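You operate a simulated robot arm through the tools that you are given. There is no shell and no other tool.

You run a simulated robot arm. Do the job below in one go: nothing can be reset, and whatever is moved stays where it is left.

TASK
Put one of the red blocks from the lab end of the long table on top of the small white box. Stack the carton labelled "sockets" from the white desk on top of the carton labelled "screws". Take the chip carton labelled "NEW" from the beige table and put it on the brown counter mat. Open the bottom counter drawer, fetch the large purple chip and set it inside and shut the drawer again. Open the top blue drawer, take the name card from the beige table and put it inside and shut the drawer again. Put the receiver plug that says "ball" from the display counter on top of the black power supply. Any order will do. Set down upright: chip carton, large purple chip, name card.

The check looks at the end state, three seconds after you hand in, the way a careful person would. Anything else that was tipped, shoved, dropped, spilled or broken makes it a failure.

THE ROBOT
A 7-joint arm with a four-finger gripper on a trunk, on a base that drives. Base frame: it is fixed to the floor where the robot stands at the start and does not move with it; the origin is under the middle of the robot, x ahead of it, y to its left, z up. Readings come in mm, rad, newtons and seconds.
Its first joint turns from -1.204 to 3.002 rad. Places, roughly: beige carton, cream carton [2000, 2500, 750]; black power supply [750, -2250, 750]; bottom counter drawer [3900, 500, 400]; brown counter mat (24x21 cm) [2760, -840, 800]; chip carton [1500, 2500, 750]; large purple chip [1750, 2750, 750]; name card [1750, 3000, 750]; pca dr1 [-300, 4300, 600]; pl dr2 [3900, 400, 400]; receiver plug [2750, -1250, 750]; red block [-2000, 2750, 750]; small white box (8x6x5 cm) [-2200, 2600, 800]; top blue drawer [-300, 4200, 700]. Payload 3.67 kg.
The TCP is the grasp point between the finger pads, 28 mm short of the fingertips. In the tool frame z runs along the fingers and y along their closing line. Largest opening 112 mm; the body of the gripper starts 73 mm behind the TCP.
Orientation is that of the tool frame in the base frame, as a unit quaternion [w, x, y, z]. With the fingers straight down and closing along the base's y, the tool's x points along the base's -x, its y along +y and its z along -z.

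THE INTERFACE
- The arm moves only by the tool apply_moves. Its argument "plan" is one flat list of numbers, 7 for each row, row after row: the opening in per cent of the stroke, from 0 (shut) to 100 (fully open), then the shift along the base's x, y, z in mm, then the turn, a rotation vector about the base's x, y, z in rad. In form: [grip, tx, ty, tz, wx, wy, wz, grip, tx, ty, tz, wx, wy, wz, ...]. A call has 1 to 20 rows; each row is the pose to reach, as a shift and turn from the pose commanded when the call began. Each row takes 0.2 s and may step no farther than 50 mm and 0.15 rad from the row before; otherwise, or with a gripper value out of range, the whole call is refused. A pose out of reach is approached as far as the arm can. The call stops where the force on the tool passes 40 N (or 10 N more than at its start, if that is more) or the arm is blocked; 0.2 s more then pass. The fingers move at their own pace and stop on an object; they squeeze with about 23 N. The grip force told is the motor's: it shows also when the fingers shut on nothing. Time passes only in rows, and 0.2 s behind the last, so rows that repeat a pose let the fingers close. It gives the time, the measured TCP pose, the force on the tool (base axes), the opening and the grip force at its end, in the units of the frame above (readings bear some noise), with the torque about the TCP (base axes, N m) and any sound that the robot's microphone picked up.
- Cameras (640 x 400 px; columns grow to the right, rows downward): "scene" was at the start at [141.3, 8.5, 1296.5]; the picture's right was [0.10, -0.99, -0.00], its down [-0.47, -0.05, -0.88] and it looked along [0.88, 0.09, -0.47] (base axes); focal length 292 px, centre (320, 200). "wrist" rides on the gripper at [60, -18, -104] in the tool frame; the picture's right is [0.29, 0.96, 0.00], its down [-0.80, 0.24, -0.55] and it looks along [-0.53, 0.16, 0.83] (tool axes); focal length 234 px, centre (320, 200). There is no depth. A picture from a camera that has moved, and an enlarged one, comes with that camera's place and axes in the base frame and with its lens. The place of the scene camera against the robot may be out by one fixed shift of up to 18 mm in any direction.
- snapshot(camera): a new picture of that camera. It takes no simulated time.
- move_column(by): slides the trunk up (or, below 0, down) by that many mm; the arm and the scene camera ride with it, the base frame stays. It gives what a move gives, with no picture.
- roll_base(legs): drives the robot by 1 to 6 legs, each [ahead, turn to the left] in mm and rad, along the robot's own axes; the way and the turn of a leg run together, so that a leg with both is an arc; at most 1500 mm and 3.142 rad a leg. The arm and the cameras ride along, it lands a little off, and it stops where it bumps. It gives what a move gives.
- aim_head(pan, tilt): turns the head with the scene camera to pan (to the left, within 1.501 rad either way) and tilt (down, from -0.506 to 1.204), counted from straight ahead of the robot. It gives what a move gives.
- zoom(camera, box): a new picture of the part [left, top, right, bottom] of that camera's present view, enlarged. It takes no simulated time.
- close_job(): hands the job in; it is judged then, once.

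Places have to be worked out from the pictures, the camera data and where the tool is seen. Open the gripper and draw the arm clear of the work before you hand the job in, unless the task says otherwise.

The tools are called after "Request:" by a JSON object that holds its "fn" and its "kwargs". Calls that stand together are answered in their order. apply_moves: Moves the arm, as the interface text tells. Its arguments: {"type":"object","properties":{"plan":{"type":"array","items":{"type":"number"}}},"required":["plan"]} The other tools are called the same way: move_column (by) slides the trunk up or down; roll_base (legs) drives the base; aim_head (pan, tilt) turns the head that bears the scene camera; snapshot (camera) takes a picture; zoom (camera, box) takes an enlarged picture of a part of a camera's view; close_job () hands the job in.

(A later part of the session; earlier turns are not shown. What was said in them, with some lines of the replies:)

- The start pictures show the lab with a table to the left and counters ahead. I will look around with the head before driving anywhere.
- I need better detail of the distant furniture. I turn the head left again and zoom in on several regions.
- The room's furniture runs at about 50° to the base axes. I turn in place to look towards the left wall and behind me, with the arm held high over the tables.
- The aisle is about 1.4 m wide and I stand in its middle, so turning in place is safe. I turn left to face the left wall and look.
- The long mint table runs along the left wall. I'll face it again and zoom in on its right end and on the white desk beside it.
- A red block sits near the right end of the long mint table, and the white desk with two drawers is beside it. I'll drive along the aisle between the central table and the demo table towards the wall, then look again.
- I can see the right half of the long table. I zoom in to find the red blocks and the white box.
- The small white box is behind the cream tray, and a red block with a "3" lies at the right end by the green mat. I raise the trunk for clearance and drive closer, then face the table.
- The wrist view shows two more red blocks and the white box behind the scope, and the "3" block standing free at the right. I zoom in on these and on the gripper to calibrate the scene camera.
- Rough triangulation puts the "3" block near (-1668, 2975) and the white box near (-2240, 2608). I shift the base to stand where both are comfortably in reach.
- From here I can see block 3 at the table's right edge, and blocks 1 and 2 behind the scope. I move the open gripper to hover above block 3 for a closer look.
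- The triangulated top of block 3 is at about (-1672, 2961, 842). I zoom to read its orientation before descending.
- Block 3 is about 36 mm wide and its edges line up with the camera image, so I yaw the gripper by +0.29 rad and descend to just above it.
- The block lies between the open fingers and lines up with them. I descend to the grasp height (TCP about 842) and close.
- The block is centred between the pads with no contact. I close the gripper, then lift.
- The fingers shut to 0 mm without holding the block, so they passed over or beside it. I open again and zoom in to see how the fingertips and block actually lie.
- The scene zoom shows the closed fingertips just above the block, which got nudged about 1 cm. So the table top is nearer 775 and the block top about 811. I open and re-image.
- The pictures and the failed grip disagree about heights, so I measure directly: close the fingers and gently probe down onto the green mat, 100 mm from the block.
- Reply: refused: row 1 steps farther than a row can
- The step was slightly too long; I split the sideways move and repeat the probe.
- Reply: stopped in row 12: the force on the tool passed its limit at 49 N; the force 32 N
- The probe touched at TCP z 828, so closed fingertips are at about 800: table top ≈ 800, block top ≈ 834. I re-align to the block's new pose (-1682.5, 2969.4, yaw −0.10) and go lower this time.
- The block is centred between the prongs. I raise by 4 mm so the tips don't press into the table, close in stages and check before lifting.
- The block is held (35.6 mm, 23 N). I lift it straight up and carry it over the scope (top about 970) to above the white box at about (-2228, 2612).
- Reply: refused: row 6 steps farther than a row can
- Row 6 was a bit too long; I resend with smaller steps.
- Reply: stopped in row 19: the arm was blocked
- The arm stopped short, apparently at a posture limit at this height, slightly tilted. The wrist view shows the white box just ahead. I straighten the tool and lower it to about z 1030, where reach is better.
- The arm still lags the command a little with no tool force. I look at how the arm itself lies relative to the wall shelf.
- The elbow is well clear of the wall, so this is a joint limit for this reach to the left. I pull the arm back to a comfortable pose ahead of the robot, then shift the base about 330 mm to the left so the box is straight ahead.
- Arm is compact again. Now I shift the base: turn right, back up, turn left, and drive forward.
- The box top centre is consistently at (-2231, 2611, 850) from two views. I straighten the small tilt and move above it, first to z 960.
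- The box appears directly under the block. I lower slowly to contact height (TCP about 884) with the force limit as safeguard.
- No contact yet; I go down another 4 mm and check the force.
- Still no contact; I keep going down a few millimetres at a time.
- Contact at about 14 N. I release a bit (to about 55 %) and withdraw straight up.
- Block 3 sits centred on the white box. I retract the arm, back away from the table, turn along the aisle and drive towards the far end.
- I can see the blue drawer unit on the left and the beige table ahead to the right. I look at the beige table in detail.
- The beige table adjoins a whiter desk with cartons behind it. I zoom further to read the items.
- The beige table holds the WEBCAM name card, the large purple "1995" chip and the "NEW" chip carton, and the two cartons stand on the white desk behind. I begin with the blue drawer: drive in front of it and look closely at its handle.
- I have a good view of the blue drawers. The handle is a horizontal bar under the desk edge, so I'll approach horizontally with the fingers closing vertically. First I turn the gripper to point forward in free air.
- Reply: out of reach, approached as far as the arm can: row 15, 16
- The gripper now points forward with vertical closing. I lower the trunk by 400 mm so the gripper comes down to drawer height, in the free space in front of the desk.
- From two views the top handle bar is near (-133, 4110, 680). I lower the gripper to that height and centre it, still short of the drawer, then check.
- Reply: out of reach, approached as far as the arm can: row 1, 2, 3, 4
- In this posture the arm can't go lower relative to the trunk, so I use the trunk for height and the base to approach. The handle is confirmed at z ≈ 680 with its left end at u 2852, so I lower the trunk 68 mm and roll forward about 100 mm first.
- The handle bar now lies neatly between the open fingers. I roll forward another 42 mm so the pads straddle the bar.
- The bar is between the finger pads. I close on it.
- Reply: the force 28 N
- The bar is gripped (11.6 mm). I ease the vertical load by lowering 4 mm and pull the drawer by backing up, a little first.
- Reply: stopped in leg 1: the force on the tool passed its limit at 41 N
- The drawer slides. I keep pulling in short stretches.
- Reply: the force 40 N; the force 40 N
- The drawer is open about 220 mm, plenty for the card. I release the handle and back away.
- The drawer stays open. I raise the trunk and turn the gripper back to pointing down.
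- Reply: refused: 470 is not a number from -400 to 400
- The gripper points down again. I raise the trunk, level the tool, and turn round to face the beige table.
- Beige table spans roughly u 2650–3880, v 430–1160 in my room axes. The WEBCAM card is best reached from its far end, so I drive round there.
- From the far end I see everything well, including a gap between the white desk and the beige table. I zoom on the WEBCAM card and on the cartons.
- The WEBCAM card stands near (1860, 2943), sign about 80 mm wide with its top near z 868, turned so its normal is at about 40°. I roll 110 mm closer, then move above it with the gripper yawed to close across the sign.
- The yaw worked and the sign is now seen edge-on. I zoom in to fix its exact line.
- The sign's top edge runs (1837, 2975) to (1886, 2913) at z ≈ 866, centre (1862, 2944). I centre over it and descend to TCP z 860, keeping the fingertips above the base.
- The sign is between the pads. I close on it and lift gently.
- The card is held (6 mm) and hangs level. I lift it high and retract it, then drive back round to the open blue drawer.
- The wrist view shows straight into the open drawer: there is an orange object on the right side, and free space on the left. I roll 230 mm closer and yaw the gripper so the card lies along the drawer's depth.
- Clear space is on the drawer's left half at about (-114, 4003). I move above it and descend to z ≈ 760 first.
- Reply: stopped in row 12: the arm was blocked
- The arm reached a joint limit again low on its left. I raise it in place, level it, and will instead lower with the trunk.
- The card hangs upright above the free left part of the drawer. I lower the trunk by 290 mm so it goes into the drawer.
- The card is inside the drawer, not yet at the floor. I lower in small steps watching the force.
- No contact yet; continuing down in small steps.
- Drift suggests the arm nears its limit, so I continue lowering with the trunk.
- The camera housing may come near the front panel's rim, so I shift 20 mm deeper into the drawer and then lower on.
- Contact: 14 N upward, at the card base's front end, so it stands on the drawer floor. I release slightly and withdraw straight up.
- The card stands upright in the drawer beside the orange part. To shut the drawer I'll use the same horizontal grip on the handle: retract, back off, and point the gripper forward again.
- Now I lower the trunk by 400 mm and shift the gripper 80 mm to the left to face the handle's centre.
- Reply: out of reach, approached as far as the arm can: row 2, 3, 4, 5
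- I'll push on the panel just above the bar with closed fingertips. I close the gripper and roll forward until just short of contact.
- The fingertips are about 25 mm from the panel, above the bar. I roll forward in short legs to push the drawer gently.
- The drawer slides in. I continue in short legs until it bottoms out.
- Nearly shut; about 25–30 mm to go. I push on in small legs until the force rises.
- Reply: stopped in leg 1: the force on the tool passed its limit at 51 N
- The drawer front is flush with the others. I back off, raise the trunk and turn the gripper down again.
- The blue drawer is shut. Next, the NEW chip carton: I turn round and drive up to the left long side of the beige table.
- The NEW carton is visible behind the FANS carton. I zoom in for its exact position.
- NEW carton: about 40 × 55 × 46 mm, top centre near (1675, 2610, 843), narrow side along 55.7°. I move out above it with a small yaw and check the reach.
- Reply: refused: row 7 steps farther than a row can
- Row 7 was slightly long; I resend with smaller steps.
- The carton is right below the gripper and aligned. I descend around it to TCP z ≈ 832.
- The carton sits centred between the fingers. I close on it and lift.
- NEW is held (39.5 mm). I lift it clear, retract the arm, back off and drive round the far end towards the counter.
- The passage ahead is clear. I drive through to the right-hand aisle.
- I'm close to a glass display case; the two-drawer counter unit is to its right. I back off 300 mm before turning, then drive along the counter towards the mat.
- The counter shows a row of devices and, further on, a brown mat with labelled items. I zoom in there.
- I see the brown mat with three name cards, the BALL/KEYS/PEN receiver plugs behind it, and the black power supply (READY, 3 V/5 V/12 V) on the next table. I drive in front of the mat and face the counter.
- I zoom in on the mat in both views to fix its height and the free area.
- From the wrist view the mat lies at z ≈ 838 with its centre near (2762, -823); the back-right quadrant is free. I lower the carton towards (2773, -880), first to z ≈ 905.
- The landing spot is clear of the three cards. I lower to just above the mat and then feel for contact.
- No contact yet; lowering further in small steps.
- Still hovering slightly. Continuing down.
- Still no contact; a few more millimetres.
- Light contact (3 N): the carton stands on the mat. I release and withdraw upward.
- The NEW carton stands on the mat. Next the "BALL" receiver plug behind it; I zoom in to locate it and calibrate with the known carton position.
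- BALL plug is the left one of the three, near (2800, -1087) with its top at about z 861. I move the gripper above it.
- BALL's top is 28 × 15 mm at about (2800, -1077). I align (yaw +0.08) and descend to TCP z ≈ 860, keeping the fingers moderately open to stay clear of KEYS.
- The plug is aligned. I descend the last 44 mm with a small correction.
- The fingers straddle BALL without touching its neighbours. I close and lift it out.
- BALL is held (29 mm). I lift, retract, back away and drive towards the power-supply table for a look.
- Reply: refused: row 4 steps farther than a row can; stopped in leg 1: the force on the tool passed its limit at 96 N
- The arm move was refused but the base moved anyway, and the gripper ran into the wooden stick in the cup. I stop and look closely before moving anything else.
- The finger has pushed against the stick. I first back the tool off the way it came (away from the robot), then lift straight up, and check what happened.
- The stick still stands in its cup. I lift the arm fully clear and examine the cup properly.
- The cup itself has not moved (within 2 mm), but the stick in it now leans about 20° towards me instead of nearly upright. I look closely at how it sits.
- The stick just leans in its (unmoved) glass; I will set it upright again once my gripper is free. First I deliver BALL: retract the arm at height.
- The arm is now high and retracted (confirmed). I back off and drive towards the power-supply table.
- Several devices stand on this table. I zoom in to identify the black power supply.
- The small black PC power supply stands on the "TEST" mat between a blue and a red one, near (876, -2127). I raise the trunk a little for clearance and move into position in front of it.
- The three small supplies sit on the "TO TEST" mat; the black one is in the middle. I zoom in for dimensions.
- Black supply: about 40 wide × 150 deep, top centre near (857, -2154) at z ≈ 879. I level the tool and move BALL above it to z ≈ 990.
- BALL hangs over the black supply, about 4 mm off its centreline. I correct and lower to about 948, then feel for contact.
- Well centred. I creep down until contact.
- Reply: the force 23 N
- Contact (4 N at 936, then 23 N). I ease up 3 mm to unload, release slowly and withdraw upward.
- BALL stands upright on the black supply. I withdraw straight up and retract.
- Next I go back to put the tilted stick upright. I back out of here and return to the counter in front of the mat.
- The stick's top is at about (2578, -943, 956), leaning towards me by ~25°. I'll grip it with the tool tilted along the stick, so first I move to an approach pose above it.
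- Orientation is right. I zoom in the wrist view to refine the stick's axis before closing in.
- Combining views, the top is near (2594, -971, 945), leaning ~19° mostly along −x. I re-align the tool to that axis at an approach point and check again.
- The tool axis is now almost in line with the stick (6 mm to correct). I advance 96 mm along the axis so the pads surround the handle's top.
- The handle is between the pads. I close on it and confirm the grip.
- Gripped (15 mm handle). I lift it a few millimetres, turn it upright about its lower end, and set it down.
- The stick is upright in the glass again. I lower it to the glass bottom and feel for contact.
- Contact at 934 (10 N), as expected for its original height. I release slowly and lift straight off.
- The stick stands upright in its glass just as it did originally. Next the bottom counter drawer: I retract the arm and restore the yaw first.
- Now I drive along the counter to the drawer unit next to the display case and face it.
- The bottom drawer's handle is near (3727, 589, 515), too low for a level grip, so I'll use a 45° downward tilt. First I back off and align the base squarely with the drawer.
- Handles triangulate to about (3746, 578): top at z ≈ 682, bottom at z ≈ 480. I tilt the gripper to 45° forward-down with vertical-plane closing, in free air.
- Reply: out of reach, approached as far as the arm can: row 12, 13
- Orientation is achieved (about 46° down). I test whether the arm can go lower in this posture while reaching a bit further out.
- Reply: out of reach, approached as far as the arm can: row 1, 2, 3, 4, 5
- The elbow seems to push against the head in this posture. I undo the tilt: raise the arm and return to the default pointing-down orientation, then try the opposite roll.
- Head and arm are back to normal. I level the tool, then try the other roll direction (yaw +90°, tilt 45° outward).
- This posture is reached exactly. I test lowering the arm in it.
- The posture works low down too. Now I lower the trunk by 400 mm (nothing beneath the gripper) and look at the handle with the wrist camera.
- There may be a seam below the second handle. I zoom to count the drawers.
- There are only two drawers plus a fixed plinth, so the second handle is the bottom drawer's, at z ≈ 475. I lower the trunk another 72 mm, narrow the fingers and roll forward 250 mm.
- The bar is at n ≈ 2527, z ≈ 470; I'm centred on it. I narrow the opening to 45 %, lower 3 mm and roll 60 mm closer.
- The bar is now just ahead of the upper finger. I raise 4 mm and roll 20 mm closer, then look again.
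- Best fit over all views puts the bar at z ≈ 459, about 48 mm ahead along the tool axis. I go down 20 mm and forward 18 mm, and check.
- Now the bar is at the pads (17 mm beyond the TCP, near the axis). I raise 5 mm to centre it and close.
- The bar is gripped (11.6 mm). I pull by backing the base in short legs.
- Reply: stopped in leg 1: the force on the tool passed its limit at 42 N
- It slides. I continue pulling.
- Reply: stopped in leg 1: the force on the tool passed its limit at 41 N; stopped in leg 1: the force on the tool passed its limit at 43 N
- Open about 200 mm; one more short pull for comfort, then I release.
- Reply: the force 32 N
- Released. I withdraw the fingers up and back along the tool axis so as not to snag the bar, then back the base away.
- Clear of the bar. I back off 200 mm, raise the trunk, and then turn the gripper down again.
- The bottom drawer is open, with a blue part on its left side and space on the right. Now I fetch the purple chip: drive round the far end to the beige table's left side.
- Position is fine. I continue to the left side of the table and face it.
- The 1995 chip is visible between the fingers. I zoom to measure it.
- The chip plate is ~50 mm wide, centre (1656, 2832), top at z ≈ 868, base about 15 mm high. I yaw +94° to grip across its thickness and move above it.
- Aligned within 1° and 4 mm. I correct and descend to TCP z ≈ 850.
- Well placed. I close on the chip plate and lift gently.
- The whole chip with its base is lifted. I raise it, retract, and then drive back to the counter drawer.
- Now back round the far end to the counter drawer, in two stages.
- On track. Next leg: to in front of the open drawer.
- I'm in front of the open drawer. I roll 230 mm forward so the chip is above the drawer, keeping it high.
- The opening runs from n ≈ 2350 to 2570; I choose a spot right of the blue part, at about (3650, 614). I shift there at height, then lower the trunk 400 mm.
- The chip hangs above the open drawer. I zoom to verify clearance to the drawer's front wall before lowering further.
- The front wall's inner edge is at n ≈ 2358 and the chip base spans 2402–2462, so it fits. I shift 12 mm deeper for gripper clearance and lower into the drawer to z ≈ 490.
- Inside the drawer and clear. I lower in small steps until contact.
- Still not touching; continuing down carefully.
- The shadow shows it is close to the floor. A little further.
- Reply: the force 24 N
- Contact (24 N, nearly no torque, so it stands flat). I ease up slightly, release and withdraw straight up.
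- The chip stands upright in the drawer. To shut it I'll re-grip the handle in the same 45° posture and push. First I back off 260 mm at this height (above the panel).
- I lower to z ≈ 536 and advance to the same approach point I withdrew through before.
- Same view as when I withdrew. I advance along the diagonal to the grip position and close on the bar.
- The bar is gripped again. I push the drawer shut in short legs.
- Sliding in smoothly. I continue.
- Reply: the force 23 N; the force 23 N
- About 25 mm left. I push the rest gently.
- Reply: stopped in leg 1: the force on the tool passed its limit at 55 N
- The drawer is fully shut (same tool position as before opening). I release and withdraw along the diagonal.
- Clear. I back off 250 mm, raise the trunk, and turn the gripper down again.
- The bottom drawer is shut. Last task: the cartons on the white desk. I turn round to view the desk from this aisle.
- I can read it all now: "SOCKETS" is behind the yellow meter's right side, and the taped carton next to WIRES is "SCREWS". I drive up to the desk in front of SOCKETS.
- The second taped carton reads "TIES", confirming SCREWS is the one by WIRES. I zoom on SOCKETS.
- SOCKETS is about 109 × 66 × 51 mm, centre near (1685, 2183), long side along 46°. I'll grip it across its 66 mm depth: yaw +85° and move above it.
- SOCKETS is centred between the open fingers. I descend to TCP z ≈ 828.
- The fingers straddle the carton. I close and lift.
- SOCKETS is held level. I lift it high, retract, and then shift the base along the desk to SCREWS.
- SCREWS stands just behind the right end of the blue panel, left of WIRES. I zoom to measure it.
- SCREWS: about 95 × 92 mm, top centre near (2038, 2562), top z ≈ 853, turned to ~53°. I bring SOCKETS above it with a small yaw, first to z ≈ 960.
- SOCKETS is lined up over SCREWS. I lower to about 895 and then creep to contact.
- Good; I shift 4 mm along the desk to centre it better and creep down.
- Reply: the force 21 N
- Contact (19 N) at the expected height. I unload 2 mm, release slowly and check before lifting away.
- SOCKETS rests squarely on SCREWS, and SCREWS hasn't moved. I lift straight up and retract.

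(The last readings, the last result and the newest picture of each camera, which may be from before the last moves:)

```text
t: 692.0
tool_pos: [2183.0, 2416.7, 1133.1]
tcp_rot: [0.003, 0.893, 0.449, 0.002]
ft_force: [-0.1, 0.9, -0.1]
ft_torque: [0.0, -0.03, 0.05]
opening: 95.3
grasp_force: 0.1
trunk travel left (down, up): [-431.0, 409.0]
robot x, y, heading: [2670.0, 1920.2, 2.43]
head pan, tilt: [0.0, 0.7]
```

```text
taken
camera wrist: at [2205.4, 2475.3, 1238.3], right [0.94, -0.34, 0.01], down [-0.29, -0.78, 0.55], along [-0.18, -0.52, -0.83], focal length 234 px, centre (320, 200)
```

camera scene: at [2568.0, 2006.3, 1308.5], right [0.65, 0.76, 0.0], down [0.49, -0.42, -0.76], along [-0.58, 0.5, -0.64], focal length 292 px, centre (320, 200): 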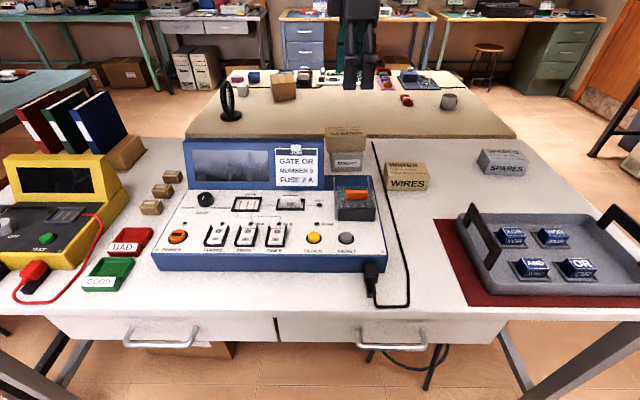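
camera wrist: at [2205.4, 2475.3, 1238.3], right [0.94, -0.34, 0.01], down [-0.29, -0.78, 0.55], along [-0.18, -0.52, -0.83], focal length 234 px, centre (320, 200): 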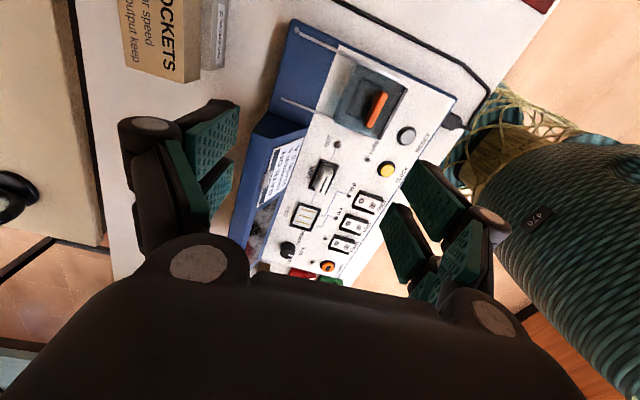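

Everything is placed. I back the robot away so the arm is clear of the desk, and take a last look.

Request:
{"fn": "roll_base", "kwargs": {"legs": [[-400, 0]]}}

Request:
{"fn": "aim_head", "kwargs": {"pan": 0.0, "tilt": 0.5}}

Request:
{"fn": "snapshot", "kwargs": {"camera": "scene"}}

Request:
{"fn": "zoom", "kwargs": {"camera": "scene", "box": [260, 120, 420, 220]}}

Request:
{"fn": "aim_head", "kwargs": {"pan": 1.45, "tilt": 0.3}}

Request:
{"fn": "snapshot", "kwargs": {"camera": "scene"}}

```text
t: 694.5
tool_pos: [2496.5, 2149.5, 1133.1]
tcp_rot: [0.003, 0.894, 0.449, 0.003]
ft_force: [1.2, -0.7, 0.8]
ft_torque: [0.01, 0.0, 0.02]
opening: 95.1
grasp_force: 0.0
trunk travel left (down, up): [-431.0, 409.0]
robot x, y, heading: [2981.1, 1650.3, 2.43]
head pan, tilt: [0.0, 0.7]
```

```text
t: 695.2
tool_pos: [2496.6, 2151.0, 1134.2]
tcp_rot: [0.001, 0.894, 0.448, 0.003]
ft_force: [0.7, 0.6, -0.4]
ft_torque: [0.0, 0.0, 0.0]
opening: 95.2
grasp_force: 0.1
trunk travel left (down, up): [-431.0, 409.0]
robot x, y, heading: [2976.9, 1651.1, 2.431]
head pan, tilt: [0.0, 0.499]
```

```text
taken
camera scene: at [2874.5, 1742.7, 1326.3], right [0.65, 0.76, 0.0], down [0.36, -0.31, -0.88], along [-0.66, 0.57, -0.48], focal length 292 px, centre (320, 200)
```

scene: 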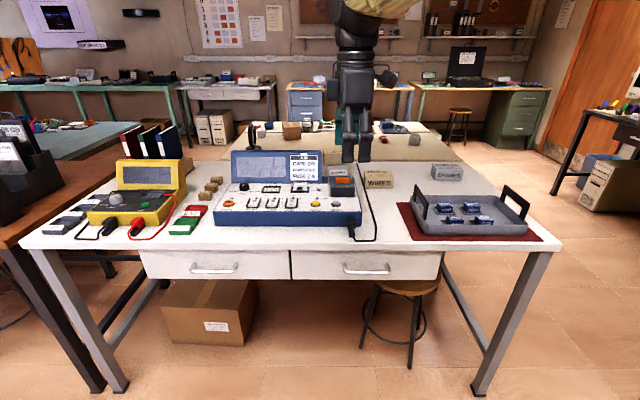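

```text
4.00 times, centred on (340, 170) of scene
camera zoom: at [2874.5, 1742.7, 1326.3], right [0.65, 0.76, 0.0], down [0.36, -0.31, -0.88], along [-0.66, 0.57, -0.48], focal length 1167 px, centre (240, 320)
```

zoom: 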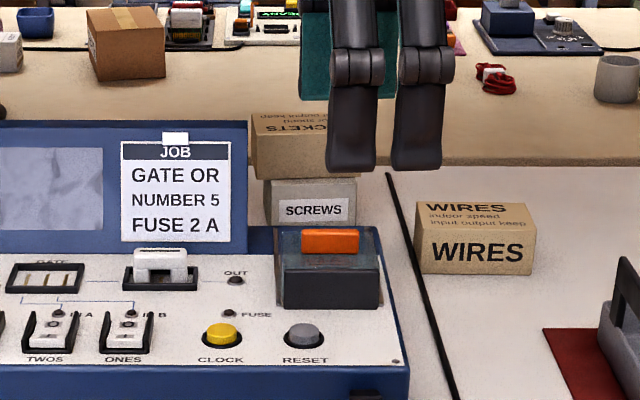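

```text
t: 696.8
tool_pos: [2496.3, 2149.4, 1133.8]
tcp_rot: [0.002, 0.894, 0.449, 0.003]
ft_force: [0.7, 1.0, -0.4]
ft_torque: [-0.04, 0.03, 0.0]
opening: 95.1
grasp_force: 0.0
trunk travel left (down, up): [-431.0, 409.0]
robot x, y, heading: [2975.6, 1649.2, 2.43]
head pan, tilt: [1.45, 0.3]
```

```text
taken
camera scene: at [2874.1, 1620.5, 1344.8], right [-0.67, 0.74, 0.0], down [0.22, 0.2, -0.96], along [-0.71, -0.64, -0.3], focal length 292 px, centre (320, 200)
```

scene: 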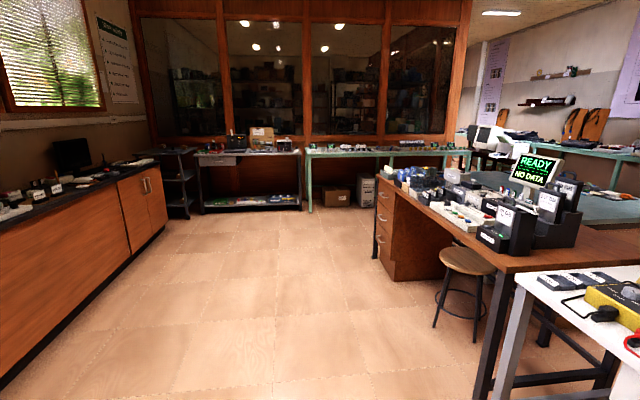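

Request:
{"fn": "zoom", "kwargs": {"camera": "scene", "box": [200, 120, 264, 160]}}

Request:
{"fn": "zoom", "kwargs": {"camera": "scene", "box": [0, 140, 128, 220]}}

```text
10.00 times, centred on (232, 140) of scene
camera zoom: at [2874.1, 1620.5, 1344.8], right [-0.67, 0.74, 0.0], down [0.22, 0.2, -0.96], along [-0.71, -0.64, -0.3], focal length 2918 px, centre (1200, 800)
```

zoom: 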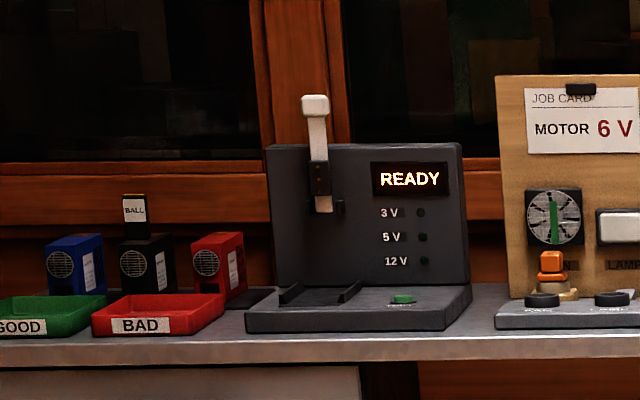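

```text
5.00 times, centred on (64, 180) of scene
camera zoom: at [2874.1, 1620.5, 1344.8], right [-0.67, 0.74, 0.0], down [0.22, 0.2, -0.96], along [-0.71, -0.64, -0.3], focal length 1459 px, centre (1600, 300)
```

zoom: 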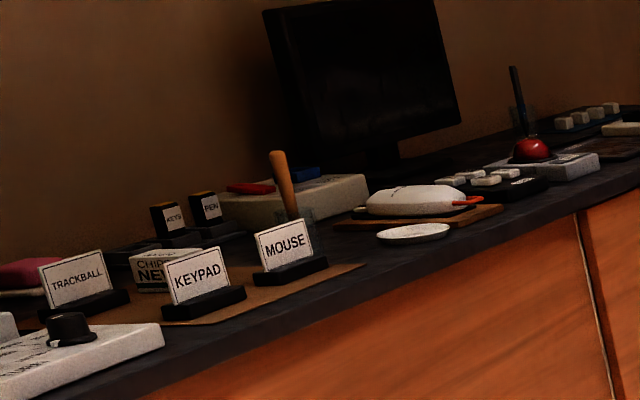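

From here BALL still stands on the black supply, the NEW carton is on the mat, and the stick is upright in its glass. SOCKETS sits on SCREWS, and both drawers were shut flush when I last saw them. The gripper is open and the arm is clear, so I hand the job in.

Request:
{"fn": "close_job", "kwargs": {}}

```text
The job is handed in.
```

I did all six parts and handed the job in. After handing in I got only an acknowledgement, no verdict. One thing went wrong on the way: I knocked a stick on the display counter and set it upright again.

| Part | End state |
|---|---|
| Red block | Block "3" from the lab end of the long table is centred on the small white box. |
| Cartons on the white desk | "Sockets" is stacked on "screws", and "screws" did not move. |
| Chip carton | "NEW" stands upright on the brown counter mat. |
| Large purple chip | The purple chip on the "1995" stand is upright in the bottom counter drawer, which is shut. |
| Name card | The "WEBCAM" card is upright in the top blue drawer, which is shut. |
| Receiver plug | "Ball" stands on the small black power supply on the "TO TEST" mat. |

- **The stick:** while I was carrying "ball", an arm move was refused but the base still rolled, with the gripper low. It hit the wooden stick in the glass on the display counter, and the stick leaned over by about 20–25°. The glass did not shift measurably. I gripped the stick, turned it upright and let go, and it was still standing at my last look.
- **Block "3":** my first grip missed and pushed the block about 1 cm before I picked it up properly.
- **Not seen again:** the card and the chip stood upright when I let go of them. I could not see them while pushing the drawers shut, so I can't rule out that one shifted.
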